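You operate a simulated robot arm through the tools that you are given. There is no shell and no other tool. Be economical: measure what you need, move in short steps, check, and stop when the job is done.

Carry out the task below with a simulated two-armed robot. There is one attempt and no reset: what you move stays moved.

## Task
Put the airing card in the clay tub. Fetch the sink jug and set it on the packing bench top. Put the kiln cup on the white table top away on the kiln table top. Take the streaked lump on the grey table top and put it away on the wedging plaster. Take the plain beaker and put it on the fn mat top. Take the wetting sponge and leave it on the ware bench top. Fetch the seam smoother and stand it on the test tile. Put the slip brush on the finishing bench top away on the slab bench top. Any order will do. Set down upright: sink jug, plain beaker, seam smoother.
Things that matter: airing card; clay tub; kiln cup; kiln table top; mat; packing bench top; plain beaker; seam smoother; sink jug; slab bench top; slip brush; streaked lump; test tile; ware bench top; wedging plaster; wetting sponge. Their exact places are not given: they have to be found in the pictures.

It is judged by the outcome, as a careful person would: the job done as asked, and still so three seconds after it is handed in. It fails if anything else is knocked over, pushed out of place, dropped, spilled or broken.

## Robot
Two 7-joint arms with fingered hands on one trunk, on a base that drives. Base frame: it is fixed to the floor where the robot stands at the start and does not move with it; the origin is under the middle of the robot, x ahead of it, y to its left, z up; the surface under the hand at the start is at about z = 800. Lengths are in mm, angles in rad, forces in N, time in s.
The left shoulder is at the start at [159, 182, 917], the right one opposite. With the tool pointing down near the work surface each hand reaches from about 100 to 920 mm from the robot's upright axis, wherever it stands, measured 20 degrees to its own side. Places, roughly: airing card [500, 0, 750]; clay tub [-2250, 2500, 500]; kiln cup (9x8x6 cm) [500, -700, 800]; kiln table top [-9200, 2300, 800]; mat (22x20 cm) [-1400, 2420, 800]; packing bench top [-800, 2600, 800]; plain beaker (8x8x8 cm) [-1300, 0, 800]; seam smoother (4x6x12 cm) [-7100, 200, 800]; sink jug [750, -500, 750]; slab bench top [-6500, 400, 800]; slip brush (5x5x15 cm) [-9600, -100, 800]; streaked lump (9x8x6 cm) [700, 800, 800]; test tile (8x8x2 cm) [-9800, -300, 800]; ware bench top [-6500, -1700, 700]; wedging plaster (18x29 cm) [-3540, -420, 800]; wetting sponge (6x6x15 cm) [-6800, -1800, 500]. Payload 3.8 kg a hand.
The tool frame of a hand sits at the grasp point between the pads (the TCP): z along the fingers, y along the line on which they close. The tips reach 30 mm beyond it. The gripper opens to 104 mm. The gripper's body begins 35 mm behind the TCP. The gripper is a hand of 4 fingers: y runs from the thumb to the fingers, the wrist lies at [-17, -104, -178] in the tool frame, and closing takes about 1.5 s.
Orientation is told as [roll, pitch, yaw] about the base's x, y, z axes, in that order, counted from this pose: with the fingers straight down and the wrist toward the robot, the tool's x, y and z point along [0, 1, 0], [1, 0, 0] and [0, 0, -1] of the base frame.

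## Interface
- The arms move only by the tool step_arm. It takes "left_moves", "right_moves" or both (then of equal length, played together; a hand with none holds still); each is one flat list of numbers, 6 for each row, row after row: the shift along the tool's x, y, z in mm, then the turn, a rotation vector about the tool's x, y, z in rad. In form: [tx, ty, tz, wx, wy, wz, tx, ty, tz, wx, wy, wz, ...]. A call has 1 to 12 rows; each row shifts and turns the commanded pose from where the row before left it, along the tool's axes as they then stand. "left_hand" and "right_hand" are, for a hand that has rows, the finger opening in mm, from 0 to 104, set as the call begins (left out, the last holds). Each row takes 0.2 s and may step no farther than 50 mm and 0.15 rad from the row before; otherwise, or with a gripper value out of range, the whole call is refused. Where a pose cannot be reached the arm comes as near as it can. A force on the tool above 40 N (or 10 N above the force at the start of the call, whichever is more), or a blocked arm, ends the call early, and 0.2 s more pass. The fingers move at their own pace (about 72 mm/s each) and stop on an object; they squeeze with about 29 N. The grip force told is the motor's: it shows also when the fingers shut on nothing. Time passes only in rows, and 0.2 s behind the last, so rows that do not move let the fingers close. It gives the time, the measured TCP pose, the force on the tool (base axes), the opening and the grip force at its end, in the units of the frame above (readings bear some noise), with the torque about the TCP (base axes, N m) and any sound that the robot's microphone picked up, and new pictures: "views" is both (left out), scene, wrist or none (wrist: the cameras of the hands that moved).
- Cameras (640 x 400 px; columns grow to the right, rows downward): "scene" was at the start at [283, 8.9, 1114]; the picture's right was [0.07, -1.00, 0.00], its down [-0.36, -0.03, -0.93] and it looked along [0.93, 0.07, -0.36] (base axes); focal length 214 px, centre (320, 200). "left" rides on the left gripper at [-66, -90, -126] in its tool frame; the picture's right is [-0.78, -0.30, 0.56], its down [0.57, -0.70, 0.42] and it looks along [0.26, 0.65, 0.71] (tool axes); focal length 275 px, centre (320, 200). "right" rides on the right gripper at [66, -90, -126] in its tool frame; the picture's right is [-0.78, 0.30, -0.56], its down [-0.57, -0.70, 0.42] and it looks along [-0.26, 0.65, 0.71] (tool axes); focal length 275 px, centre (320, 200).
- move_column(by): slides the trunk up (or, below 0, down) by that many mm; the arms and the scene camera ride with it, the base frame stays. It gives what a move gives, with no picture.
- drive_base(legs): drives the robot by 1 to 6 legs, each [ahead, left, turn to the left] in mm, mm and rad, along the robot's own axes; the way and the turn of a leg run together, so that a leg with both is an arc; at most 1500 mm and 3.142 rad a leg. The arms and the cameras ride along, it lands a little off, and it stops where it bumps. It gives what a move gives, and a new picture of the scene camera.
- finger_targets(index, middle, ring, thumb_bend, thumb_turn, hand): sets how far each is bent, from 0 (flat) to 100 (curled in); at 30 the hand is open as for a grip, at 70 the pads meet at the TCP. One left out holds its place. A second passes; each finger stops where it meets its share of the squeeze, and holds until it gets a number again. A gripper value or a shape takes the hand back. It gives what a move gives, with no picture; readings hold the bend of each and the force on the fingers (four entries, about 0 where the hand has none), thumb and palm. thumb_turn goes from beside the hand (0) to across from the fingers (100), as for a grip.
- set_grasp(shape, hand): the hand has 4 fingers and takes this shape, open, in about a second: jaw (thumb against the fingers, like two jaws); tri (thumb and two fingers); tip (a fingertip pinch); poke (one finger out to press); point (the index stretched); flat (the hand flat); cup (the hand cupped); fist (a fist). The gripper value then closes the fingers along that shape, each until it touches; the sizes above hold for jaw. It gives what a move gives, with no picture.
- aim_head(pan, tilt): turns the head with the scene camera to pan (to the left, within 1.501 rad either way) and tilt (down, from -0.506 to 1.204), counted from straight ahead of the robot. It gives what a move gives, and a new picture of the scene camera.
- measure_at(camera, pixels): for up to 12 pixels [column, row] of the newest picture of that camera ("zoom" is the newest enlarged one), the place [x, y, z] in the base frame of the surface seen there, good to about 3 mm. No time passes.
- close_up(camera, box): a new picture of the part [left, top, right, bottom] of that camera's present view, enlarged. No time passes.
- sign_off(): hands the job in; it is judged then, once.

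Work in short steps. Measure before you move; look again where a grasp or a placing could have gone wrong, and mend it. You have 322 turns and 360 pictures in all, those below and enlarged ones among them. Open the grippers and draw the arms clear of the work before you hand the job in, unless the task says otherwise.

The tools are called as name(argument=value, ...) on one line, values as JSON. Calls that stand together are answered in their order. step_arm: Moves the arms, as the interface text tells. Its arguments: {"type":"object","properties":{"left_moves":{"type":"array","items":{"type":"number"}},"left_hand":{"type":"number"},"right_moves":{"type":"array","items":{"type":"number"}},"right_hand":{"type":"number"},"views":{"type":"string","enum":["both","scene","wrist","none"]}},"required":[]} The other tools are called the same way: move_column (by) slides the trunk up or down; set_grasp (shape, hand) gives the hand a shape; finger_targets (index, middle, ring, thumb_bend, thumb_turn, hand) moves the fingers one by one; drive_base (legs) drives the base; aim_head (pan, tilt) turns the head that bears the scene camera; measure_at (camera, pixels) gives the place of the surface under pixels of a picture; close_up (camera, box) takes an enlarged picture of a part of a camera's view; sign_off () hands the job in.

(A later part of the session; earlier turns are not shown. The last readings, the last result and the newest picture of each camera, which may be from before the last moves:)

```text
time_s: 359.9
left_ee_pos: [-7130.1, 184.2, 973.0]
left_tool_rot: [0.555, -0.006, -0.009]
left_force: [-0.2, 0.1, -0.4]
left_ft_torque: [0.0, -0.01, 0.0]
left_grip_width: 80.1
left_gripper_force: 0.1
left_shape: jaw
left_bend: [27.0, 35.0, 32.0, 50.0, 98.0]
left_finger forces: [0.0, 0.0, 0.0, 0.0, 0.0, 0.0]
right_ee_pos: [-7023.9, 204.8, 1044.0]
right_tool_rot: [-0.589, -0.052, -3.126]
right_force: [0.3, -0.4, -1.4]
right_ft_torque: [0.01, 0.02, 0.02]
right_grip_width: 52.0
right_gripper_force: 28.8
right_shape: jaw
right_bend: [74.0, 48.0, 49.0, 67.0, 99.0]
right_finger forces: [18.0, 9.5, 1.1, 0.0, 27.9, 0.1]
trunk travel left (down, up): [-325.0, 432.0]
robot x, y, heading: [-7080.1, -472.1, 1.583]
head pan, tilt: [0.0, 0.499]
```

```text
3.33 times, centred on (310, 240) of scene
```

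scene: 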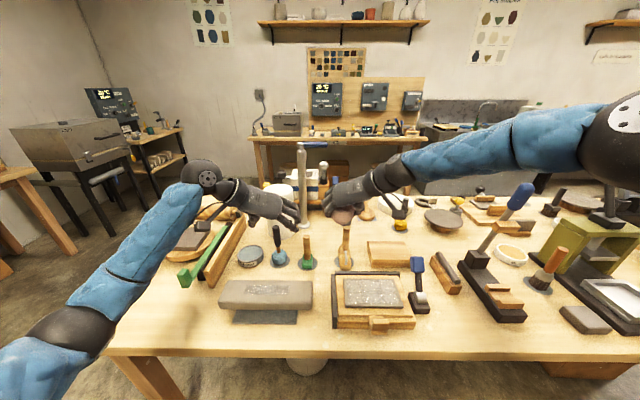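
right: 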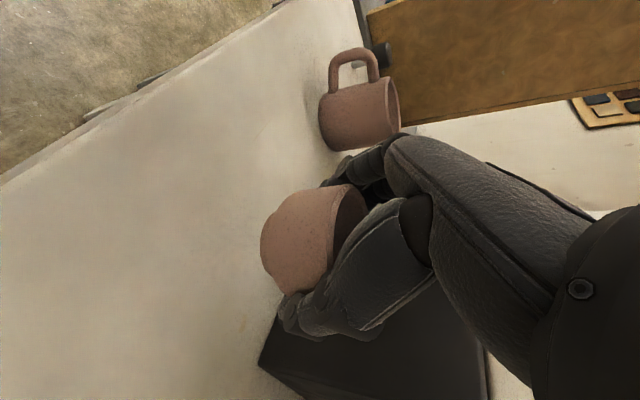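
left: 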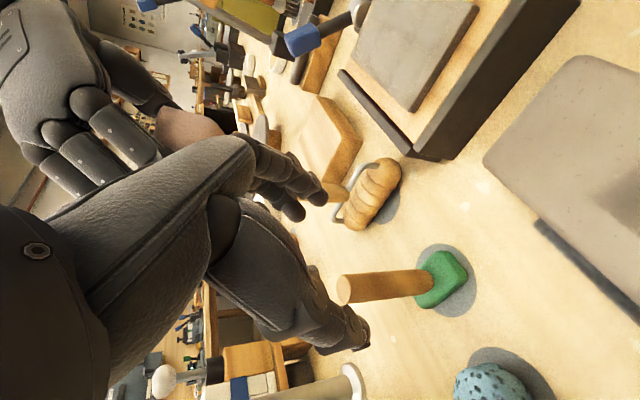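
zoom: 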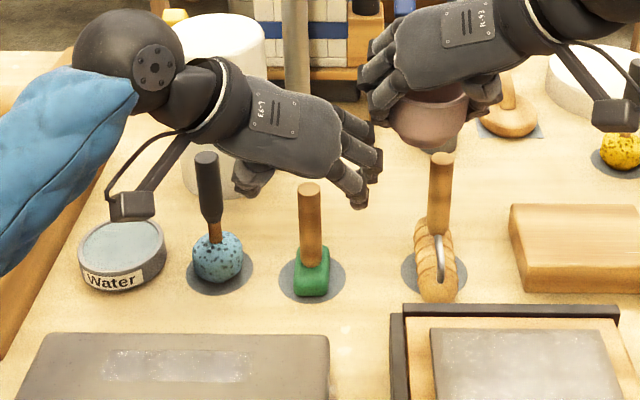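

The two hands are close; I move the right hand 90 mm to the right first.

step_arm(right_moves=[0, -30, 0, 0, 0, 0, 0, -30, 0, 0, 0, 0, 0, -30, 0, 0, 0, 0], views="none")

measure_at(camera="left", pixels=[[342, 288], [385, 285], [425, 283], [366, 340], [325, 198], [302, 215]])

```text
time_s: 360.7
left_ee_pos: [-7129.6, 183.1, 973.0]
left_tool_rot: [0.555, -0.006, -0.009]
left_force: [-0.4, -0.5, -0.7]
left_ft_torque: [0.0, 0.04, 0.03]
left_grip_width: 80.3
left_gripper_force: 0.0
left_shape: jaw
left_bend: [27.0, 35.0, 32.0, 50.0, 98.0]
left_finger forces: [0.0, 0.0, 0.1, 0.0, 0.0, 0.0]
right_ee_pos: [-6944.2, 208.5, 1020.7]
right_tool_rot: [-0.602, -0.071, -3.119]
right_force: [-0.2, -0.1, -0.5]
right_ft_torque: [0.01, 0.03, 0.01]
right_grip_width: 51.8
right_gripper_force: 29.0
right_shape: jaw
right_bend: [74.0, 48.0, 49.0, 67.0, 99.0]
right_finger forces: [17.8, 9.4, 1.1, 0.0, 27.8, 0.0]
right hand out of reach, approached as far as the arm can: row 2, 3
trunk travel left (down, up): [-325.0, 432.0]
robot x, y, heading: [-7075.2, -475.0, 1.587]
head pan, tilt: [0.0, 0.499]
```

```text
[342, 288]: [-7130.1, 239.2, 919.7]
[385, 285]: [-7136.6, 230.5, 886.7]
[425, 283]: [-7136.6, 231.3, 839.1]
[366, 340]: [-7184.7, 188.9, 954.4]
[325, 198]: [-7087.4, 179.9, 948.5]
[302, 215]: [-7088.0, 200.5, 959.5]
```

Handle aligned with the hand's centre. I advance 100 mm and close.

step_arm(left_moves=[0, 3, 25, 0, 0, 0, 0, 0, 25, 0, 0, 0, 0, 0, 25, 0, 0, 0, 0, 0, 25, 0, 0, 0, 0, 0, 0, 0, 0, 0], views="wrist")

step_arm(left_moves=[0, 0, 0, 0, 0, 0, 0, 0, 0, 0, 0, 0, 0, 0, 0, 0, 0, 0, 0, 0, 0, 0, 0, 0, 0, 0, 0, 0, 0, 0, 0, 0, 0, 0, 0, 0], left_hand=5, views="wrist")

```text
time_s: 361.9
left_ee_pos: [-7125.3, 236.6, 887.5]
left_tool_rot: [0.555, -0.007, -0.007]
left_force: [0.5, 0.1, -0.1]
left_ft_torque: [-0.02, -0.02, 0.0]
left_grip_width: 80.1
left_gripper_force: 0.0
left_shape: jaw
left_bend: [27.0, 35.0, 32.0, 50.0, 98.0]
left_finger forces: [0.0, 0.0, 0.0, 0.0, 0.0, 0.0]
right_ee_pos: [-6946.4, 208.5, 1020.3]
right_tool_rot: [-0.602, -0.071, -3.123]
right_force: [-0.9, 0.4, -1.4]
right_ft_torque: [-0.01, 0.01, -0.01]
right_grip_width: 51.8
right_gripper_force: 29.1
right_shape: jaw
right_bend: [74.0, 48.0, 49.0, 67.0, 99.0]
right_finger forces: [17.9, 9.4, 1.2, 0.0, 27.7, 0.0]
trunk travel left (down, up): [-325.0, 432.0]
robot x, y, heading: [-7076.7, -474.9, 1.586]
head pan, tilt: [0.0, 0.499]
```

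left: 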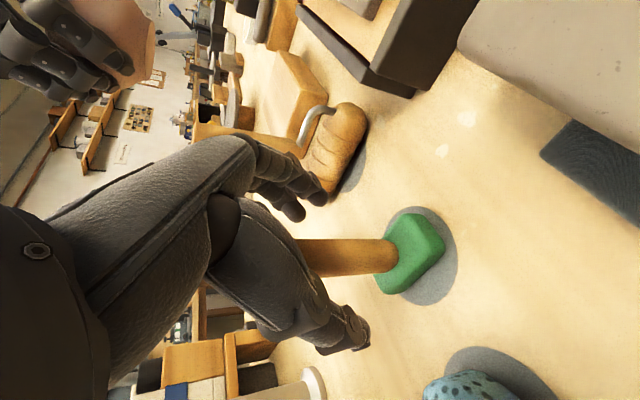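

```text
time_s: 363.3
left_ee_pos: [-7125.2, 236.5, 888.2]
left_tool_rot: [0.555, -0.005, -0.01]
left_force: [0.0, 0.1, 1.4]
left_ft_torque: [-0.03, -0.08, 0.0]
left_grip_width: 9.3
left_gripper_force: 28.9
left_shape: jaw
left_bend: [73.0, 70.0, 70.0, 75.0, 100.0]
left_finger forces: [17.4, 4.9, 0.1, 0.0, 21.3, 0.1]
right_ee_pos: [-6945.1, 207.6, 1020.4]
right_tool_rot: [-0.6, -0.072, -3.121]
right_force: [0.4, 0.3, -1.6]
right_ft_torque: [-0.04, 0.0, 0.05]
right_grip_width: 52.0
right_gripper_force: 29.0
right_shape: jaw
right_bend: [74.0, 48.0, 49.0, 67.0, 99.0]
right_finger forces: [17.9, 9.4, 1.2, 0.0, 27.7, 0.1]
trunk travel left (down, up): [-325.0, 432.0]
robot x, y, heading: [-7083.0, -473.6, 1.581]
head pan, tilt: [0.0, 0.499]
```

left: 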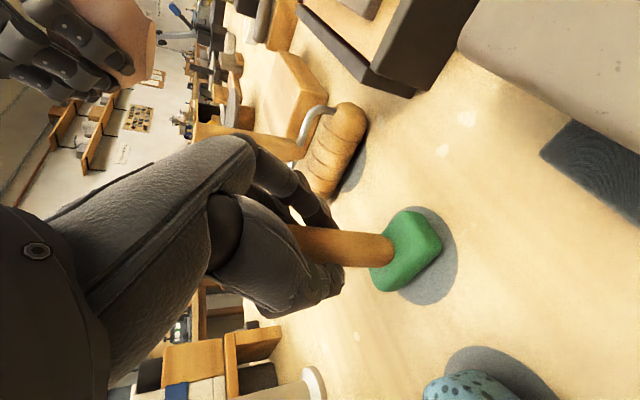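

Handle is pinched; I lift straight up and check.

step_arm(left_moves=[5, 0, -8, 0, 0, 0, 10, 0, -17, 0, 0, 0, 15, 0, -25, 0, 0, 0, 20, 0, -33, 0, 0, 0, 20, 0, -33, 0, 0, 0], views="wrist")

```text
time_s: 364.5
left_ee_pos: [-7124.9, 234.0, 1024.0]
left_tool_rot: [0.553, -0.006, -0.009]
left_force: [-0.6, -0.2, -2.0]
left_ft_torque: [-0.02, 0.02, 0.01]
left_grip_width: 9.2
left_gripper_force: 28.9
left_shape: jaw
left_bend: [72.0, 70.0, 70.0, 75.0, 100.0]
left_finger forces: [17.7, 4.6, 0.0, 0.0, 20.8, 0.1]
right_ee_pos: [-6946.2, 207.9, 1020.1]
right_tool_rot: [-0.602, -0.072, -3.121]
right_force: [0.5, -0.5, -1.5]
right_ft_torque: [-0.05, 0.0, 0.01]
right_grip_width: 52.2
right_gripper_force: 28.9
right_shape: jaw
right_bend: [74.0, 48.0, 49.0, 67.0, 99.0]
right_finger forces: [17.9, 9.4, 1.1, 0.0, 27.7, 0.1]
trunk travel left (down, up): [-325.0, 432.0]
robot x, y, heading: [-7076.2, -471.9, 1.579]
head pan, tilt: [0.0, 0.499]
```

left: 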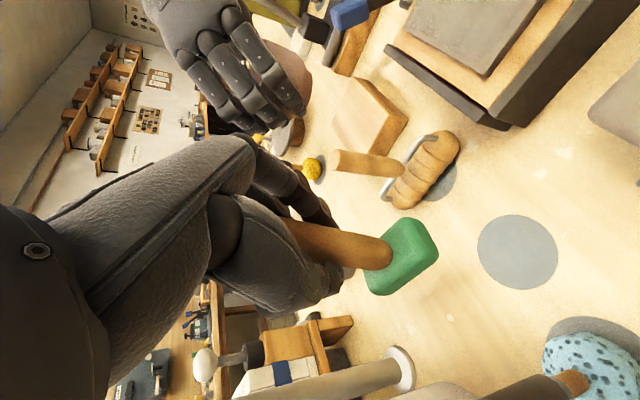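

Smoother held. I back out, turn left and drive west to the finishing bench.

drive_base(legs=[[-330, 0, 0], [0, 0, 1.56], [1150, 0, 0]])

aim_head(pan=-0.1, tilt=0.4)

```text
time_s: 376.0
left_ee_pos: [-8938.9, -872.3, 1023.9]
left_tool_rot: [0.554, -0.006, 1.567]
left_force: [-0.1, -0.1, -1.2]
left_ft_torque: [0.03, -0.04, 0.03]
left_grip_width: 9.7
left_gripper_force: 29.4
left_shape: jaw
left_bend: [72.0, 70.0, 70.0, 75.0, 100.0]
left_finger forces: [18.0, 4.1, 0.0, 0.0, 21.0, 0.0]
right_ee_pos: [-8913.2, -692.7, 1020.5]
right_tool_rot: [-0.601, -0.072, -1.543]
right_force: [0.1, 0.0, -1.8]
right_ft_torque: [0.01, -0.03, 0.01]
right_grip_width: 52.0
right_gripper_force: 28.6
right_shape: jaw
right_bend: [74.0, 48.0, 49.0, 67.0, 99.0]
right_finger forces: [16.9, 9.4, 0.9, 0.0, 26.6, 0.1]
trunk travel left (down, up): [-325.0, 432.0]
robot x, y, heading: [-8230.2, -822.1, -3.126]
head pan, tilt: [0.0, 0.499]
```

scene: 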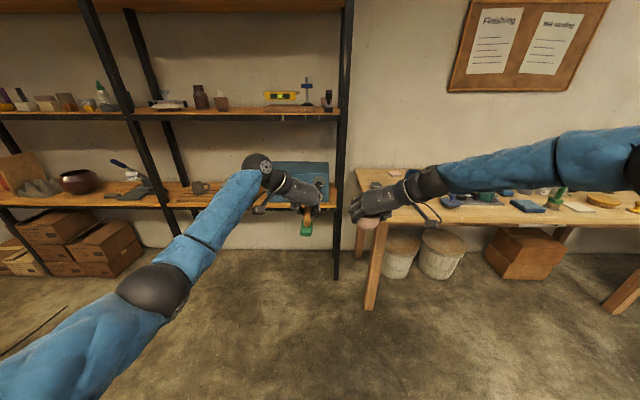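

```text
time_s: 376.7
left_ee_pos: [-8939.1, -873.3, 1024.3]
left_tool_rot: [0.553, -0.005, 1.568]
left_force: [0.6, -0.6, -2.1]
left_ft_torque: [0.04, -0.03, 0.02]
left_grip_width: 9.0
left_gripper_force: 29.2
left_shape: jaw
left_bend: [72.0, 70.0, 70.0, 75.0, 100.0]
left_finger forces: [17.8, 4.1, 0.0, 0.0, 21.0, 0.0]
right_ee_pos: [-8912.1, -693.9, 1020.1]
right_tool_rot: [-0.601, -0.073, -1.546]
right_force: [0.6, -0.2, -1.9]
right_ft_torque: [-0.01, -0.01, -0.01]
right_grip_width: 51.9
right_gripper_force: 29.2
right_shape: jaw
right_bend: [74.0, 48.0, 49.0, 67.0, 99.0]
right_finger forces: [17.0, 9.3, 0.9, 0.1, 26.6, 0.0]
trunk travel left (down, up): [-325.0, 432.0]
robot x, y, heading: [-8230.9, -821.3, -3.123]
head pan, tilt: [-0.099, 0.4]
```

scene: 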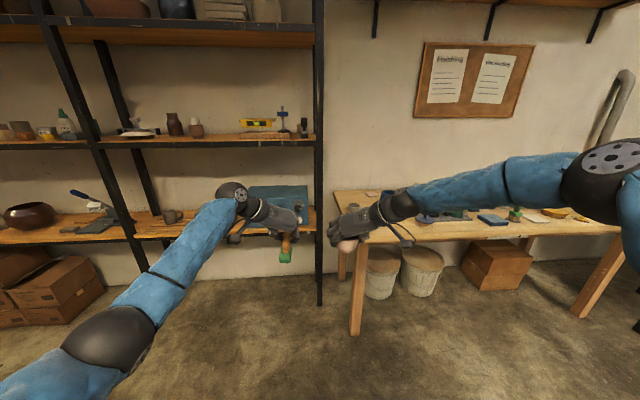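

drive_base(legs=[[0, -480, -0.018]])

aim_head(pan=0.0, tilt=0.4)

close_up(camera="scene", box=[200, 150, 480, 260])

```text
time_s: 379.6
left_ee_pos: [-8944.5, -377.2, 1022.9]
left_tool_rot: [0.553, -0.005, 1.552]
left_force: [0.2, 0.5, -1.1]
left_ft_torque: [-0.05, -0.02, 0.0]
left_grip_width: 8.9
left_gripper_force: 29.0
left_shape: jaw
left_bend: [72.0, 70.0, 70.0, 75.0, 100.0]
left_finger forces: [17.9, 4.1, 0.0, 0.0, 21.1, 0.0]
right_ee_pos: [-8915.0, -197.6, 1020.3]
right_tool_rot: [-0.6, -0.072, -1.562]
right_force: [-0.3, 0.7, -1.0]
right_ft_torque: [-0.03, 0.0, 0.04]
right_grip_width: 52.1
right_gripper_force: 28.8
right_shape: jaw
right_bend: [74.0, 48.0, 49.0, 67.0, 99.0]
right_finger forces: [16.9, 9.3, 0.9, 0.0, 26.6, 0.0]
trunk travel left (down, up): [-325.0, 432.0]
robot x, y, heading: [-8235.3, -334.4, -3.144]
head pan, tilt: [-0.099, 0.4]
```

scene: 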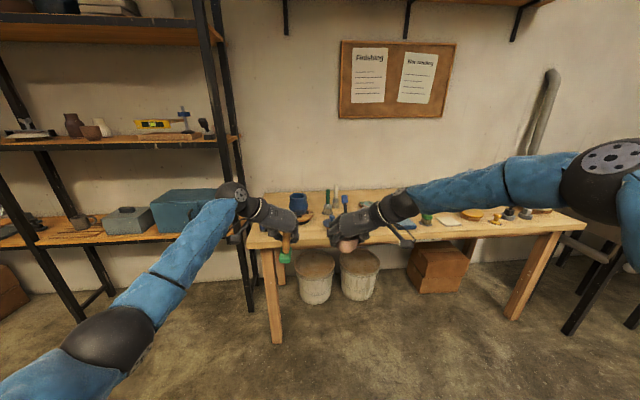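

```text
time_s: 380.2
left_ee_pos: [-8943.2, -378.6, 1023.4]
left_tool_rot: [0.553, -0.005, 1.552]
left_force: [-0.5, 0.1, -1.6]
left_ft_torque: [0.01, -0.02, 0.0]
left_grip_width: 9.5
left_gripper_force: 28.8
left_shape: jaw
left_bend: [72.0, 70.0, 70.0, 75.0, 100.0]
left_finger forces: [17.8, 4.0, 0.0, 0.0, 21.0, 0.0]
right_ee_pos: [-8914.4, -199.0, 1019.3]
right_tool_rot: [-0.6, -0.071, -1.562]
right_force: [-0.5, 0.0, -0.1]
right_ft_torque: [-0.01, -0.01, 0.01]
right_grip_width: 51.9
right_gripper_force: 29.6
right_shape: jaw
right_bend: [74.0, 48.0, 49.0, 67.0, 99.0]
right_finger forces: [16.9, 9.3, 0.9, 0.1, 26.6, 0.0]
trunk travel left (down, up): [-325.0, 432.0]
robot x, y, heading: [-8237.4, -335.5, -3.145]
head pan, tilt: [0.0, 0.4]
```

scene: 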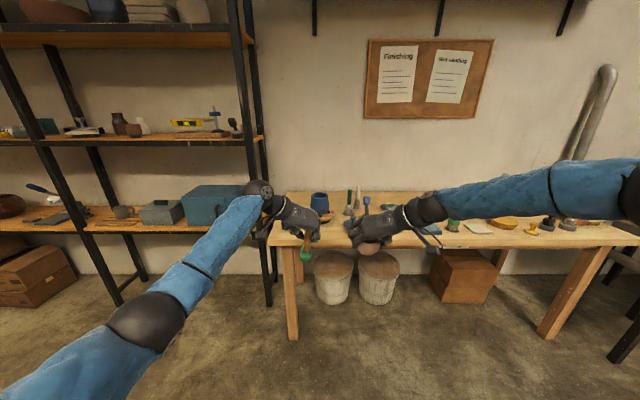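

```text
2.29 times, centred on (340, 205) of scene
```

zoom: 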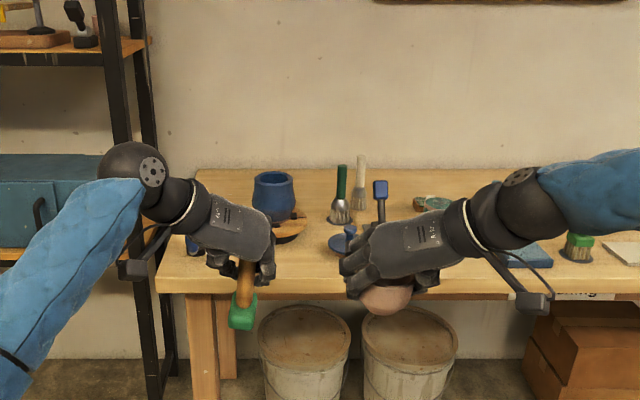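

I raise the trunk to look down on the bench, and go a little nearer.

move_column(by=200)

drive_base(legs=[[350, 0, 0]])

aim_head(pan=0.0, tilt=0.75)

```text
time_s: 382.4
left_ee_pos: [-8943.3, -379.1, 1222.9]
left_tool_rot: [0.553, -0.006, 1.552]
left_force: [0.3, 0.0, -0.5]
left_ft_torque: [-0.01, -0.01, -0.01]
left_grip_width: 9.2
left_gripper_force: 29.0
left_shape: jaw
left_bend: [72.0, 70.0, 70.0, 75.0, 100.0]
left_finger forces: [17.9, 4.1, 0.0, 0.1, 21.0, 0.0]
right_ee_pos: [-8914.9, -198.6, 1220.3]
right_tool_rot: [-0.601, -0.071, -1.562]
right_force: [-0.6, 1.4, -1.1]
right_ft_torque: [0.01, 0.01, 0.0]
right_grip_width: 51.9
right_gripper_force: 28.8
right_shape: jaw
right_bend: [74.0, 48.0, 49.0, 67.0, 99.0]
right_finger forces: [16.8, 9.3, 0.8, 0.1, 26.5, 0.0]
trunk travel left (down, up): [-525.0, 232.0]
robot x, y, heading: [-8238.7, -338.6, -3.139]
head pan, tilt: [0.0, 0.4]
```

```text
time_s: 384.7
left_ee_pos: [-9295.5, -378.1, 1222.7]
left_tool_rot: [0.552, -0.007, 1.551]
left_force: [-0.7, 0.2, -2.2]
left_ft_torque: [0.02, 0.01, 0.02]
left_grip_width: 9.0
left_gripper_force: 29.2
left_shape: jaw
left_bend: [72.0, 70.0, 70.0, 76.0, 100.0]
left_finger forces: [17.9, 4.1, 0.0, 0.1, 21.1, 0.0]
right_ee_pos: [-9266.5, -198.8, 1220.6]
right_tool_rot: [-0.601, -0.072, -1.562]
right_force: [0.8, 0.2, -1.9]
right_ft_torque: [-0.01, -0.03, 0.02]
right_grip_width: 52.1
right_gripper_force: 29.0
right_shape: jaw
right_bend: [74.0, 48.0, 49.0, 67.0, 99.0]
right_finger forces: [16.9, 9.3, 0.9, 0.1, 26.5, 0.0]
trunk travel left (down, up): [-525.0, 232.0]
robot x, y, heading: [-8588.0, -340.8, -3.143]
head pan, tilt: [0.0, 0.4]
```

scene: 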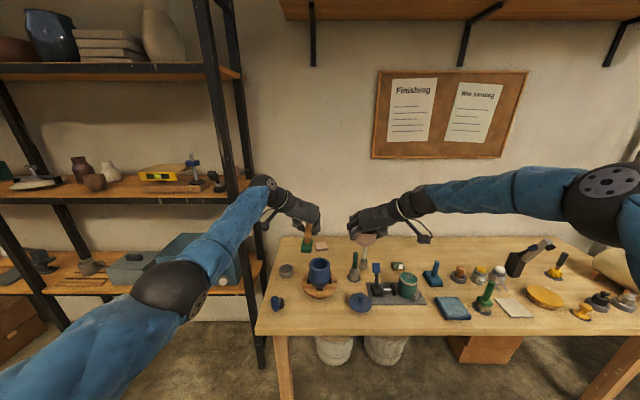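

```text
time_s: 385.5
left_ee_pos: [-9294.3, -376.9, 1223.1]
left_tool_rot: [0.552, -0.005, 1.551]
left_force: [0.2, -0.3, -0.9]
left_ft_torque: [-0.01, -0.02, -0.01]
left_grip_width: 9.1
left_gripper_force: 29.1
left_shape: jaw
left_bend: [72.0, 70.0, 70.0, 76.0, 100.0]
left_finger forces: [18.0, 4.1, 0.0, 0.1, 20.8, 0.1]
right_ee_pos: [-9265.3, -198.2, 1220.2]
right_tool_rot: [-0.601, -0.069, -1.562]
right_force: [-0.2, 0.2, -0.6]
right_ft_torque: [0.02, 0.0, 0.01]
right_grip_width: 51.8
right_gripper_force: 28.8
right_shape: jaw
right_bend: [74.0, 48.0, 49.0, 67.0, 99.0]
right_finger forces: [16.7, 9.3, 0.9, 0.1, 26.6, 0.0]
trunk travel left (down, up): [-525.0, 232.0]
robot x, y, heading: [-8590.2, -335.9, -3.146]
head pan, tilt: [0.0, 0.75]
```

scene: 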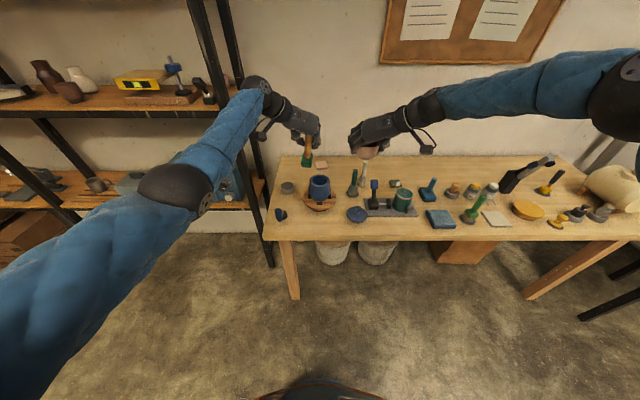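

close_up(camera="scene", box=[260, 130, 440, 240])

measure_at(camera="zoom", pixels=[[218, 122], [325, 200], [335, 160], [370, 165], [365, 130], [480, 190], [215, 190], [330, 215], [368, 195], [100, 210], [60, 300], [240, 115]])

```text
3.56 times, centred on (350, 185) of scene
```

zoom: 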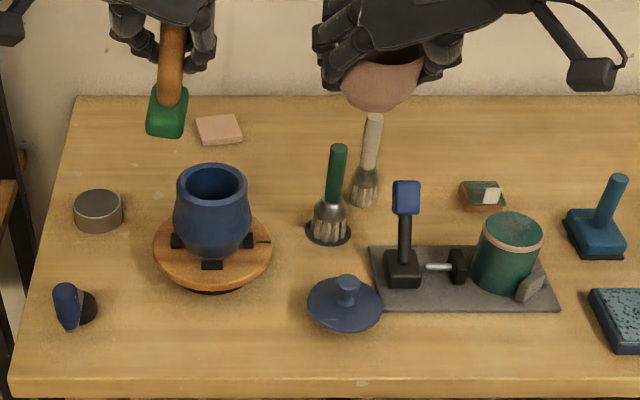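

```text
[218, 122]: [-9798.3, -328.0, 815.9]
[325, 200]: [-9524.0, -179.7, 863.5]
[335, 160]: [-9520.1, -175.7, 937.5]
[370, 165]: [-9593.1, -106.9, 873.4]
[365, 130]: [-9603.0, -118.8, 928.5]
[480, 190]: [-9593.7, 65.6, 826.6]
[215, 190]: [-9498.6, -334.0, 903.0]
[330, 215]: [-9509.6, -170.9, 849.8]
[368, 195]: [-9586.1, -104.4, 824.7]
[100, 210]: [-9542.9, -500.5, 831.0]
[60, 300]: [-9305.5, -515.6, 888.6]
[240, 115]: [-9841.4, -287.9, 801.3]
```

The tile is the pink square at zoom (219,129) ≈(−9800,−328), z 816; the light-handled brush at (−9598,−112) fits the slip brush. I measure the bench edge, the tile corners and my own base front.

measure_at(camera="zoom", pixels=[[198, 121], [236, 116], [204, 142], [240, 135], [219, 129], [230, 370], [230, 385]])

measure_at(camera="scene", pixels=[[320, 388], [290, 395], [320, 398], [265, 235], [455, 250], [335, 255], [290, 290]])

```text
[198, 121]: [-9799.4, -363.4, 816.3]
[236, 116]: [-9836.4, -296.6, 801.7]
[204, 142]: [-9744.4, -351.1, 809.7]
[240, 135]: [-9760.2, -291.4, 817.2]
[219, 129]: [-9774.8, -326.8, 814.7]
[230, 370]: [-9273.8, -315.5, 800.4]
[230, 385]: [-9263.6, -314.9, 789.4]
```

```text
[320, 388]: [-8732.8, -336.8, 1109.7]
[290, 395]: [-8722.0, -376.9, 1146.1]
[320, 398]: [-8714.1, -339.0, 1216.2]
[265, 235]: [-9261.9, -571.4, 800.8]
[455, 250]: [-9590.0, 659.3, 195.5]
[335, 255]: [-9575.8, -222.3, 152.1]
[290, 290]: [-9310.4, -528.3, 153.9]
```

aim_head(pan=0.0, tilt=1.2)

```text
time_s: 386.4
left_ee_pos: [-9294.8, -377.6, 1224.4]
left_tool_rot: [0.554, -0.005, 1.552]
left_force: [-0.4, 0.5, -1.8]
left_ft_torque: [-0.02, -0.01, 0.02]
left_grip_width: 9.4
left_gripper_force: 29.8
left_shape: jaw
left_bend: [72.0, 70.0, 70.0, 76.0, 100.0]
left_finger forces: [17.9, 4.1, 0.1, 0.1, 20.9, 0.0]
right_ee_pos: [-9265.4, -198.7, 1220.6]
right_tool_rot: [-0.601, -0.071, -1.562]
right_force: [-0.3, -0.6, -0.9]
right_ft_torque: [0.02, -0.02, 0.0]
right_grip_width: 52.3
right_gripper_force: 29.2
right_shape: jaw
right_bend: [74.0, 48.0, 49.0, 67.0, 99.0]
right_finger forces: [16.8, 9.3, 0.9, 0.0, 26.4, 0.0]
trunk travel left (down, up): [-525.0, 232.0]
robot x, y, heading: [-8589.3, -335.5, -3.146]
head pan, tilt: [0.0, 1.201]
```

scene: 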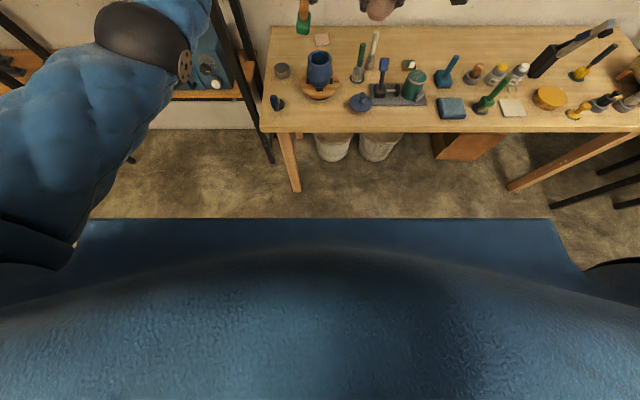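

measure_at(camera="scene", pixels=[[320, 223], [100, 225], [545, 225], [320, 240], [570, 290]])

close_up(camera="scene", box=[250, 10, 450, 140])

```text
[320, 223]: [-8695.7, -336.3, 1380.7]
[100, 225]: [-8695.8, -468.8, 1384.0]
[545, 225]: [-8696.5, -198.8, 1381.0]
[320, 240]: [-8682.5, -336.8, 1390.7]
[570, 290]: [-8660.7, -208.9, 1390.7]
```

```text
3.08 times, centred on (350, 75) of scene
```

zoom: 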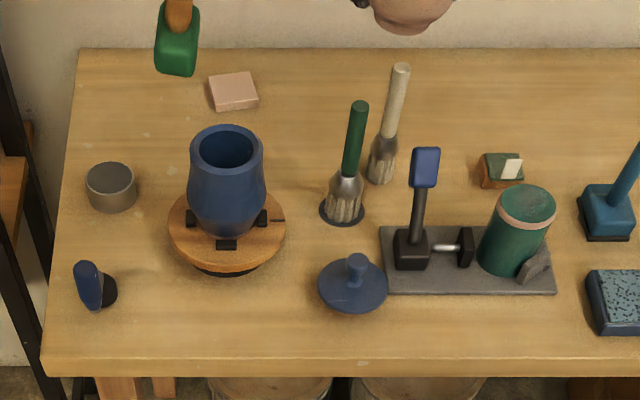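

The torso blocks sight of the base, so I stay ~300 mm off the bench. I back off, lower the trunk so the shoulder is about level with the hand, raising the hands to compensate.

drive_base(legs=[[-220, 0, 0]])

move_column(by=-305)

step_arm(left_moves=[18, 0, -29, 0, 0, 0, 18, 0, -29, 0, 0, 0, 18, 0, -29, 0, 0, 0, 18, 0, -29, 0, 0, 0], right_moves=[-18, 0, -29, 0, 0, 0, -18, 0, -29, 0, 0, 0, -18, 0, -29, 0, 0, 0, -18, 0, -29, 0, 0, 0], views="scene")

```text
time_s: 388.1
left_ee_pos: [-9073.6, -376.0, 1223.8]
left_tool_rot: [0.553, -0.005, 1.551]
left_force: [-1.0, 0.6, -1.1]
left_ft_torque: [-0.01, -0.04, 0.0]
left_grip_width: 9.4
left_gripper_force: 28.6
left_shape: jaw
left_bend: [72.0, 70.0, 70.0, 76.0, 100.0]
left_finger forces: [17.8, 4.1, 0.0, 0.1, 20.9, 0.0]
right_ee_pos: [-9044.8, -197.7, 1221.2]
right_tool_rot: [-0.6, -0.072, -1.562]
right_force: [0.6, 1.0, -0.4]
right_ft_torque: [-0.04, -0.01, 0.0]
right_grip_width: 51.8
right_gripper_force: 28.9
right_shape: jaw
right_bend: [74.0, 48.0, 49.0, 67.0, 99.0]
right_finger forces: [16.7, 9.3, 0.9, 0.0, 26.6, 0.1]
trunk travel left (down, up): [-525.0, 232.0]
robot x, y, heading: [-8365.6, -339.9, 3.144]
head pan, tilt: [0.0, 1.201]
```

scene: 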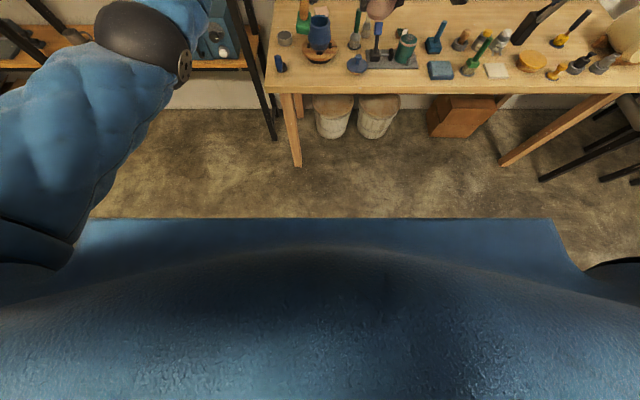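

```text
time_s: 391.1
left_ee_pos: [-9073.5, -377.2, 918.9]
left_tool_rot: [0.554, -0.004, 1.55]
left_force: [-0.4, 0.2, -1.5]
left_ft_torque: [0.0, -0.02, 0.04]
left_grip_width: 9.2
left_gripper_force: 28.8
left_shape: jaw
left_bend: [72.0, 70.0, 70.0, 76.0, 100.0]
left_finger forces: [18.0, 2.1, 0.1, 0.1, 20.9, 0.0]
right_ee_pos: [-9045.3, -198.9, 915.9]
right_tool_rot: [-0.607, -0.077, -1.563]
right_force: [0.5, 0.1, -0.9]
right_ft_torque: [0.0, -0.02, 0.02]
right_grip_width: 52.2
right_gripper_force: 28.9
right_shape: jaw
right_bend: [74.0, 48.0, 49.0, 67.0, 99.0]
right_finger forces: [16.7, 9.2, 0.9, 0.0, 26.4, 0.0]
trunk travel left (down, up): [-220.0, 537.0]
robot x, y, heading: [-8365.1, -336.6, 3.146]
head pan, tilt: [0.0, 1.201]
```

```text
time_s: 392.1
left_ee_pos: [-9073.4, -377.8, 1055.2]
left_tool_rot: [0.556, -0.005, 1.55]
left_force: [0.4, -0.6, -1.9]
left_ft_torque: [-0.01, -0.01, 0.03]
left_grip_width: 9.4
left_gripper_force: 29.3
left_shape: jaw
left_bend: [72.0, 70.0, 70.0, 76.0, 100.0]
left_finger forces: [17.9, 2.2, 0.0, 0.1, 20.9, 0.0]
right_ee_pos: [-9052.4, -244.0, 1004.7]
right_tool_rot: [-0.62, -0.104, -1.553]
right_force: [-0.2, 0.3, -0.3]
right_ft_torque: [-0.02, 0.01, -0.01]
right_grip_width: 52.2
right_gripper_force: 29.1
right_shape: jaw
right_bend: [74.0, 48.0, 49.0, 67.0, 99.0]
right_finger forces: [16.7, 9.2, 0.9, 0.0, 26.3, 0.0]
right hand out of reach, approached as far as the arm can: row 1, 2, 3, 4
trunk travel left (down, up): [-220.0, 537.0]
robot x, y, heading: [-8367.9, -339.0, 3.138]
head pan, tilt: [0.0, 1.201]
```

scene: 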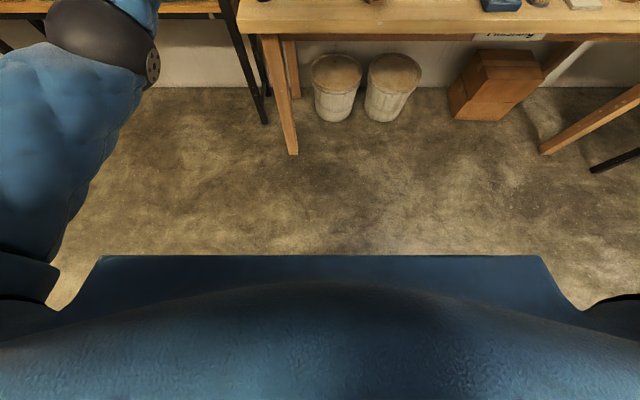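

The right hand drifted toward the left; I move it back to the right before driving on.

step_arm(right_moves=[0, -40, 0, 0, 0, 0, 0, -40, 0, 0, 0, 0, 0, -40, 0, 0, 0, 0, 0, -40, 0, 0, 0, 0], views="none")

step_arm(right_moves=[-10, 0, -29, 0, 0, 0, 0, 0, -35, 0, 0, 0, -10, 0, -29, 0, 0, 0], views="none")

```text
time_s: 393.1
left_ee_pos: [-9074.7, -377.7, 1054.9]
left_tool_rot: [0.553, -0.005, 1.551]
left_force: [0.4, -0.1, -0.7]
left_ft_torque: [-0.02, 0.01, 0.02]
left_grip_width: 9.2
left_gripper_force: 29.7
left_shape: jaw
left_bend: [72.0, 70.0, 70.0, 76.0, 100.0]
left_finger forces: [18.0, 2.2, 0.0, 0.1, 20.9, 0.1]
right_ee_pos: [-9086.6, -149.2, 922.2]
right_tool_rot: [-0.619, -0.103, -1.557]
right_force: [0.6, 0.5, -0.8]
right_ft_torque: [0.04, 0.01, -0.03]
right_grip_width: 51.8
right_gripper_force: 29.2
right_shape: jaw
right_bend: [74.0, 48.0, 49.0, 67.0, 99.0]
right_finger forces: [16.4, 9.1, 0.9, 0.0, 26.1, 0.1]
right hand out of reach, approached as far as the arm can: row 1, 2, 3, 4
trunk travel left (down, up): [-220.0, 537.0]
robot x, y, heading: [-8366.1, -337.6, 3.142]
head pan, tilt: [0.0, 1.201]
```

```text
time_s: 393.9
left_ee_pos: [-9073.4, -379.6, 1054.4]
left_tool_rot: [0.554, -0.005, 1.55]
left_force: [0.6, 0.2, -1.5]
left_ft_torque: [-0.02, -0.04, 0.01]
left_grip_width: 9.2
left_gripper_force: 29.3
left_shape: jaw
left_bend: [72.0, 70.0, 70.0, 76.0, 100.0]
left_finger forces: [17.9, 2.2, 0.1, 0.0, 20.8, 0.0]
right_ee_pos: [-9079.0, -190.6, 957.0]
right_tool_rot: [-0.623, -0.108, -1.556]
right_force: [0.2, -0.4, -1.2]
right_ft_torque: [0.04, 0.01, 0.01]
right_grip_width: 51.7
right_gripper_force: 28.2
right_shape: jaw
right_bend: [74.0, 48.0, 49.0, 67.0, 99.0]
right_finger forces: [16.4, 9.2, 0.9, 0.0, 26.1, 0.0]
right hand out of reach, approached as far as the arm can: row 1, 2, 3
trunk travel left (down, up): [-220.0, 537.0]
robot x, y, heading: [-8365.6, -341.4, 3.137]
head pan, tilt: [0.0, 1.201]
```

The right wrist is at its yaw limit; I turn the right hand 0.7 rad back (the cup is round, so harmless) and then raise and draw it back.

step_arm(right_moves=[0, 0, 0, 0.074, 0, 0.119, 0, 0, 0, 0.074, 0, 0.119, 0, 0, 0, 0.074, 0, 0.119, 0, 0, 0, 0.074, 0, 0.119, 0, 0, 0, 0.074, 0, 0.119, 0, 0, -30, 0, 0, 0, 0, 0, -30, 0, 0, 0, 0, 0, -30, 0, 0, 0], views="none")

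```text
time_s: 395.7
left_ee_pos: [-9074.8, -378.2, 1054.9]
left_tool_rot: [0.554, -0.006, 1.55]
left_force: [0.3, 0.3, -1.3]
left_ft_torque: [0.01, -0.01, -0.02]
left_grip_width: 9.2
left_gripper_force: 29.0
left_shape: jaw
left_bend: [72.0, 70.0, 70.0, 76.0, 100.0]
left_finger forces: [17.8, 2.1, 0.0, 0.0, 20.9, 0.0]
right_ee_pos: [-9042.6, -232.4, 1003.9]
right_tool_rot: [-0.564, -0.156, -2.049]
right_force: [-1.4, -0.3, -0.5]
right_ft_torque: [0.02, -0.01, -0.02]
right_grip_width: 51.8
right_gripper_force: 28.9
right_shape: jaw
right_bend: [74.0, 48.0, 49.0, 67.0, 99.0]
right_finger forces: [16.3, 9.1, 0.9, 0.0, 26.0, 0.1]
right hand out of reach, approached as far as the arm can: row 1, 2, 3, 4, 5
trunk travel left (down, up): [-220.0, 537.0]
robot x, y, heading: [-8363.3, -337.6, 3.143]
head pan, tilt: [0.0, 1.201]
```

step_arm(right_moves=[4, -33, -23, 0, 0, 0, 4, -33, -23, 0, 0, 0, 4, -33, -23, 0, 0, 0, 4, -33, -23, 0, 0, 0, 4, -33, -23, 0, 0, 0], views="none")

aim_head(pan=0.0, tilt=0.6)

```text
time_s: 396.9
left_ee_pos: [-9073.0, -376.9, 1053.1]
left_tool_rot: [0.553, -0.005, 1.548]
left_force: [0.0, -0.6, -1.3]
left_ft_torque: [-0.01, -0.03, -0.01]
left_grip_width: 9.1
left_gripper_force: 29.5
left_shape: jaw
left_bend: [72.0, 70.0, 70.0, 76.0, 100.0]
left_finger forces: [17.9, 2.0, 0.0, 0.0, 21.0, 0.0]
right_ee_pos: [-8901.8, -128.4, 1046.1]
right_tool_rot: [-0.565, -0.157, -2.056]
right_force: [-0.1, 0.3, -0.5]
right_ft_torque: [0.0, 0.02, 0.05]
right_grip_width: 52.0
right_gripper_force: 29.0
right_shape: jaw
right_bend: [74.0, 48.0, 49.0, 67.0, 99.0]
right_finger forces: [16.5, 9.1, 0.7, 0.1, 26.1, 0.1]
right hand out of reach, approached as far as the arm can: row 4, 5
trunk travel left (down, up): [-220.0, 537.0]
robot x, y, heading: [-8368.1, -341.4, 3.142]
head pan, tilt: [0.0, 1.201]
```

```text
time_s: 397.9
left_ee_pos: [-9074.7, -378.2, 1054.2]
left_tool_rot: [0.554, -0.005, 1.549]
left_force: [-0.5, -0.5, -1.2]
left_ft_torque: [0.01, 0.0, 0.04]
left_grip_width: 9.1
left_gripper_force: 28.8
left_shape: jaw
left_bend: [72.0, 70.0, 70.0, 76.0, 100.0]
left_finger forces: [17.9, 2.1, 0.0, 0.0, 20.9, 0.1]
right_ee_pos: [-8902.7, -128.8, 1046.0]
right_tool_rot: [-0.566, -0.157, -2.053]
right_force: [0.3, 0.5, -0.8]
right_ft_torque: [0.0, 0.04, -0.03]
right_grip_width: 52.1
right_gripper_force: 29.1
right_shape: jaw
right_bend: [74.0, 48.0, 49.0, 67.0, 99.0]
right_finger forces: [16.5, 9.1, 0.8, 0.1, 26.1, 0.0]
trunk travel left (down, up): [-220.0, 537.0]
robot x, y, heading: [-8365.3, -339.2, 3.142]
head pan, tilt: [0.0, 0.6]
```

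scene: 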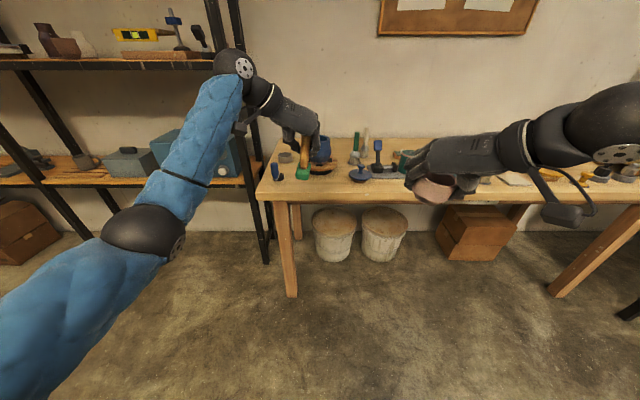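

Right hand is clear now. I drive up to the bench, smoother passing above the blue pot.

drive_base(legs=[[250, -89, 0], [320, 0, 0]])

close_up(camera="scene", box=[180, 60, 420, 230])

```text
time_s: 401.6
left_ee_pos: [-9648.6, -293.2, 1054.1]
left_tool_rot: [0.554, -0.005, 1.552]
left_force: [0.4, 0.8, -0.8]
left_ft_torque: [0.0, 0.01, 0.0]
left_grip_width: 9.0
left_gripper_force: 29.2
left_shape: jaw
left_bend: [72.0, 70.0, 70.0, 76.0, 100.0]
left_finger forces: [18.0, 2.1, 0.0, 0.0, 20.9, 0.0]
right_ee_pos: [-9478.5, -45.0, 1045.8]
right_tool_rot: [-0.565, -0.157, -2.053]
right_force: [-0.5, 0.2, -1.0]
right_ft_torque: [-0.01, -0.03, 0.0]
right_grip_width: 52.0
right_gripper_force: 29.0
right_shape: jaw
right_bend: [74.0, 48.0, 49.0, 67.0, 99.0]
right_finger forces: [16.4, 9.1, 0.8, 0.0, 26.2, 0.0]
trunk travel left (down, up): [-220.0, 537.0]
robot x, y, heading: [-8940.1, -250.5, -3.14]
head pan, tilt: [0.0, 0.6]
```

scene: 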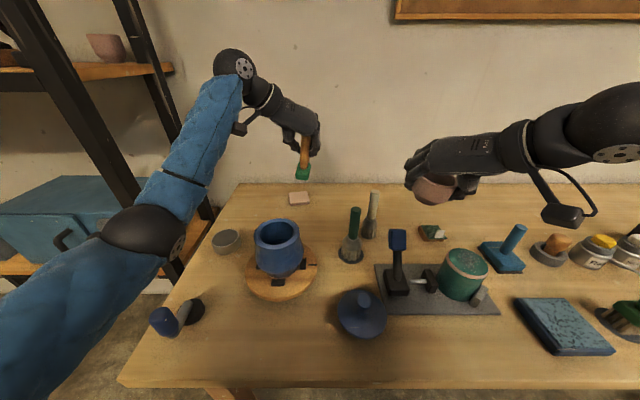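

```text
2.35 times, centred on (300, 145) of scene
```

zoom: 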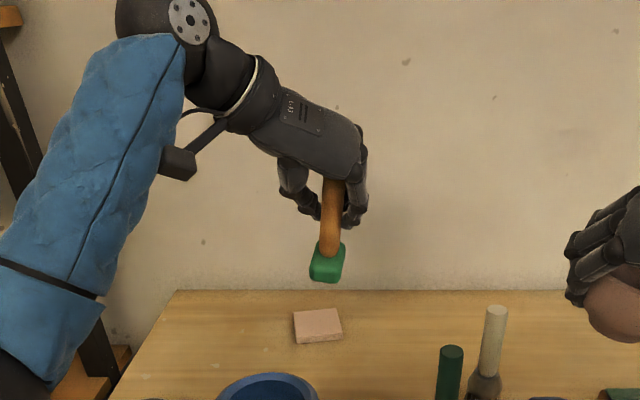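

Good view of the tile. I measure its corners and the smoother's base.

measure_at(camera="zoom", pixels=[[295, 312], [337, 309], [298, 342], [341, 338], [317, 325], [312, 277], [338, 270], [325, 280], [330, 200], [333, 240]])

```text
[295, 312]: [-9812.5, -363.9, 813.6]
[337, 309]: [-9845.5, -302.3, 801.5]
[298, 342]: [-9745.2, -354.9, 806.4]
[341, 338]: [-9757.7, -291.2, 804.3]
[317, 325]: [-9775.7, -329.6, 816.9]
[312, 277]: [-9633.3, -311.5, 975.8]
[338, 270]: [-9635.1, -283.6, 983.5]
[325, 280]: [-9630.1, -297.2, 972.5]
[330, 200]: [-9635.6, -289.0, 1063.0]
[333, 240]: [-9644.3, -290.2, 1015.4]
```

close_up(camera="left", box=[240, 150, 560, 350])

measure_at(camera="zoom", pixels=[[130, 165], [190, 170], [250, 175], [290, 180], [340, 150], [390, 230], [290, 290]])

```text
2.00 times, centred on (400, 250) of left
```

zoom: 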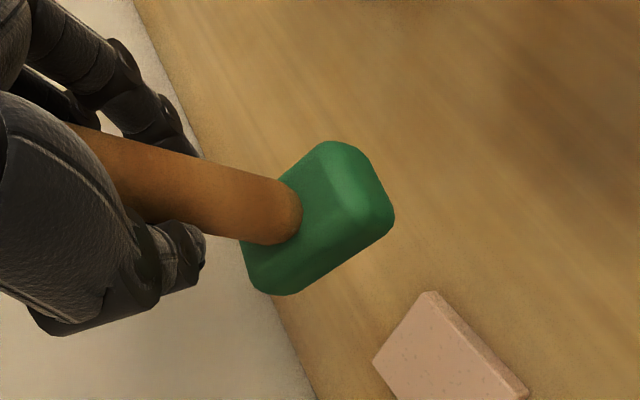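

```text
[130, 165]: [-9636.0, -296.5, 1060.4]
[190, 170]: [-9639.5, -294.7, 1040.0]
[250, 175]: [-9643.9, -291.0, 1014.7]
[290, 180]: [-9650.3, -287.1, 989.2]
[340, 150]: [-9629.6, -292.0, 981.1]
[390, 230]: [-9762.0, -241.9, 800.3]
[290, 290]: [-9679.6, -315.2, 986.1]
```

measure_at(camera="zoom", pixels=[[110, 165], [140, 174], [180, 186], [220, 198], [255, 208], [270, 212], [320, 155], [370, 180], [385, 220], [345, 245], [265, 285]])

```text
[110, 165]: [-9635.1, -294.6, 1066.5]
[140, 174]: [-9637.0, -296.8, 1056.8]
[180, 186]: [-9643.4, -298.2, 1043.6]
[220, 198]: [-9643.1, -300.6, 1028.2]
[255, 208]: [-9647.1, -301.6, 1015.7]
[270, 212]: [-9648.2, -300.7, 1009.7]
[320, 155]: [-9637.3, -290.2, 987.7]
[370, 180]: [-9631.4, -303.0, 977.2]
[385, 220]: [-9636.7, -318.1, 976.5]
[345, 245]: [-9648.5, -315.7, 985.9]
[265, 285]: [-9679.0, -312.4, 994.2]
```

In the hand the smoother leans ~13° (bottom forward) and 6° left. I rotate the hand to make it plumb, then re-measure.

step_arm(left_moves=[0, 0, 0, -0.043, -0.11, -0.027, 0, 0, 0, -0.043, -0.11, -0.027, 0, 0, 0, 0, 0, 0], views="none")

close_up(camera="left", box=[240, 150, 560, 350])

```text
time_s: 402.4
left_ee_pos: [-9649.1, -293.9, 1052.5]
left_tool_rot: [0.332, -0.106, 1.566]
left_force: [0.1, 0.1, -1.2]
left_ft_torque: [-0.03, 0.01, 0.0]
left_grip_width: 9.4
left_gripper_force: 28.9
left_shape: jaw
left_bend: [72.0, 70.0, 70.0, 76.0, 100.0]
left_finger forces: [17.9, 1.8, 0.0, 0.0, 21.3, 0.1]
right_ee_pos: [-9477.7, -43.8, 1045.4]
right_tool_rot: [-0.565, -0.157, -2.051]
right_force: [0.4, 0.5, -2.2]
right_ft_torque: [-0.02, -0.02, 0.02]
right_grip_width: 51.9
right_gripper_force: 28.8
right_shape: jaw
right_bend: [74.0, 48.0, 49.0, 67.0, 99.0]
right_finger forces: [16.5, 9.0, 0.8, 0.2, 26.1, 0.1]
trunk travel left (down, up): [-220.0, 537.0]
robot x, y, heading: [-8943.4, -253.7, -3.142]
head pan, tilt: [0.0, 0.6]
```

```text
2.00 times, centred on (400, 250) of left
```

zoom: 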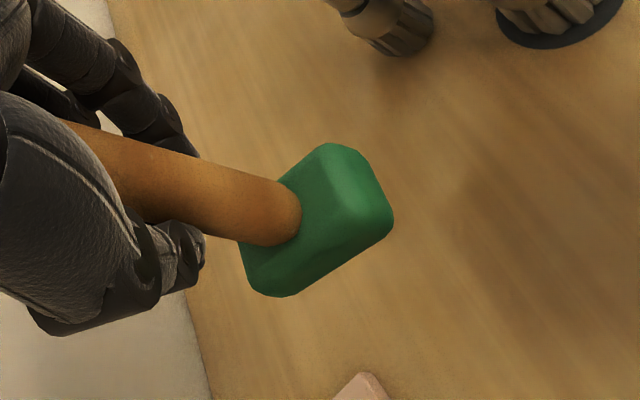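

measure_at(camera="zoom", pixels=[[110, 165], [140, 174], [180, 186], [220, 198], [255, 208], [270, 212], [320, 155], [375, 190], [385, 225], [285, 285], [250, 265]])

```text
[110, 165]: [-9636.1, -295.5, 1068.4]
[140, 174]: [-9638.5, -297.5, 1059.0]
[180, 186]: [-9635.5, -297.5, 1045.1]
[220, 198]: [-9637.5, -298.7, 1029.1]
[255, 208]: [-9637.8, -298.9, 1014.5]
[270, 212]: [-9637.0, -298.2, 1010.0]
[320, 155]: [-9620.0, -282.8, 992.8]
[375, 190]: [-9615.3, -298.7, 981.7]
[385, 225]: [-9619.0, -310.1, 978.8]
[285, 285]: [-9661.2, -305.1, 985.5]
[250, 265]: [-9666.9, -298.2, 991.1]
```

Now plumb. I drive ahead 40 mm and move the smoother over the tile at a lower height.

drive_base(legs=[[42, 0, 0]])

step_arm(left_moves=[15.6, -10.7, 28.2, 0, 0, 0, 15.6, -10.7, 28.2, 0, 0, 0, 15.6, -10.7, 28.2, 0, 0, 0, 15.6, -10.7, 28.2, 0, 0, 0, 0, 0, 0, 0, 0, 0], views="scene")

close_up(camera="scene", box=[220, 100, 400, 220])

```text
time_s: 403.2
left_ee_pos: [-9691.9, -294.3, 1051.5]
left_tool_rot: [0.329, -0.107, 1.568]
left_force: [-0.3, -0.2, -2.1]
left_ft_torque: [-0.01, -0.02, -0.02]
left_grip_width: 9.3
left_gripper_force: 29.2
left_shape: jaw
left_bend: [72.0, 70.0, 70.0, 76.0, 100.0]
left_finger forces: [17.9, 1.6, 0.1, 0.0, 21.3, 0.0]
right_ee_pos: [-9520.8, -44.8, 1046.2]
right_tool_rot: [-0.564, -0.155, -2.049]
right_force: [-0.6, -1.4, -1.3]
right_ft_torque: [-0.01, -0.04, -0.01]
right_grip_width: 51.8
right_gripper_force: 28.9
right_shape: jaw
right_bend: [74.0, 48.0, 49.0, 67.0, 99.0]
right_finger forces: [16.5, 9.1, 0.8, 0.0, 26.0, 0.1]
trunk travel left (down, up): [-220.0, 537.0]
robot x, y, heading: [-8984.9, -253.8, -3.139]
head pan, tilt: [0.0, 0.6]
```

scene: 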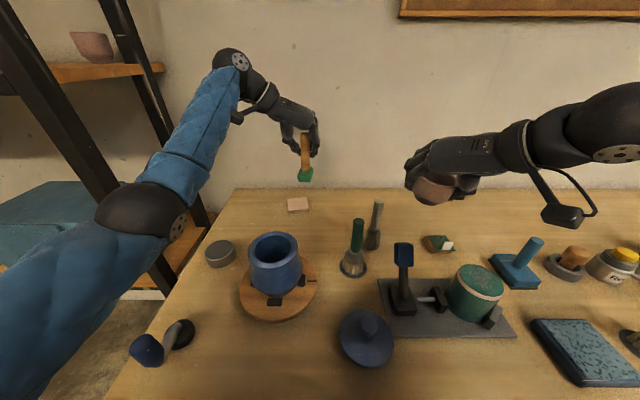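

```text
time_s: 404.4
left_ee_pos: [-9736.7, -323.8, 967.4]
left_tool_rot: [0.332, -0.105, 1.565]
left_force: [-0.1, -1.6, -1.3]
left_ft_torque: [0.01, 0.04, 0.03]
left_grip_width: 9.1
left_gripper_force: 29.0
left_shape: jaw
left_bend: [72.0, 70.0, 70.0, 76.0, 100.0]
left_finger forces: [17.9, 1.7, 0.1, 0.0, 21.3, 0.1]
left hand out of reach, approached as far as the arm can: row 2, 3, 4
right_ee_pos: [-9519.8, -43.6, 1046.4]
right_tool_rot: [-0.564, -0.157, -2.052]
right_force: [-0.1, -0.5, -0.7]
right_ft_torque: [-0.03, 0.0, 0.0]
right_grip_width: 52.1
right_gripper_force: 29.1
right_shape: jaw
right_bend: [74.0, 48.0, 49.0, 67.0, 99.0]
right_finger forces: [16.6, 9.1, 0.8, 0.0, 26.1, 0.0]
trunk travel left (down, up): [-220.0, 537.0]
robot x, y, heading: [-8982.6, -253.7, -3.138]
head pan, tilt: [0.0, 0.6]
```

scene: 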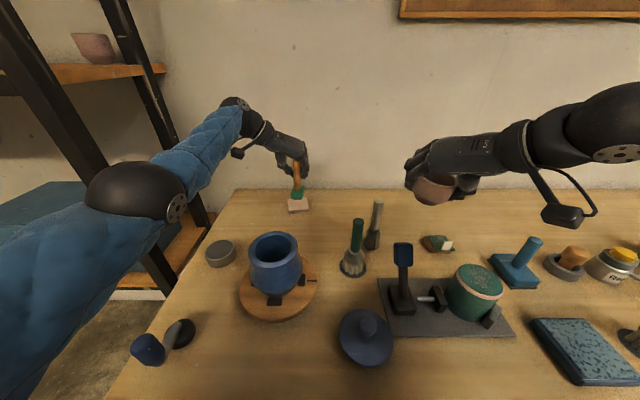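

```text
3.33 times, centred on (310, 160) of scene
```

zoom: 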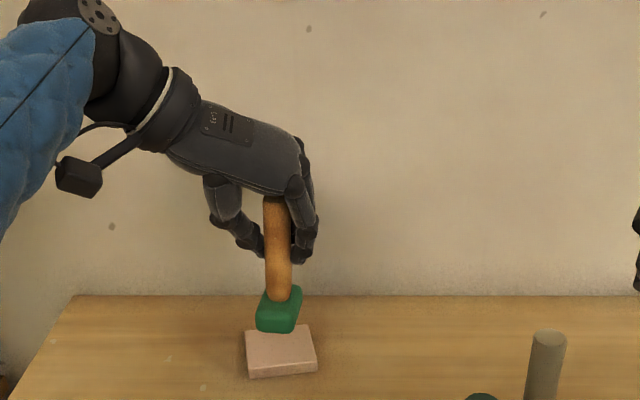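

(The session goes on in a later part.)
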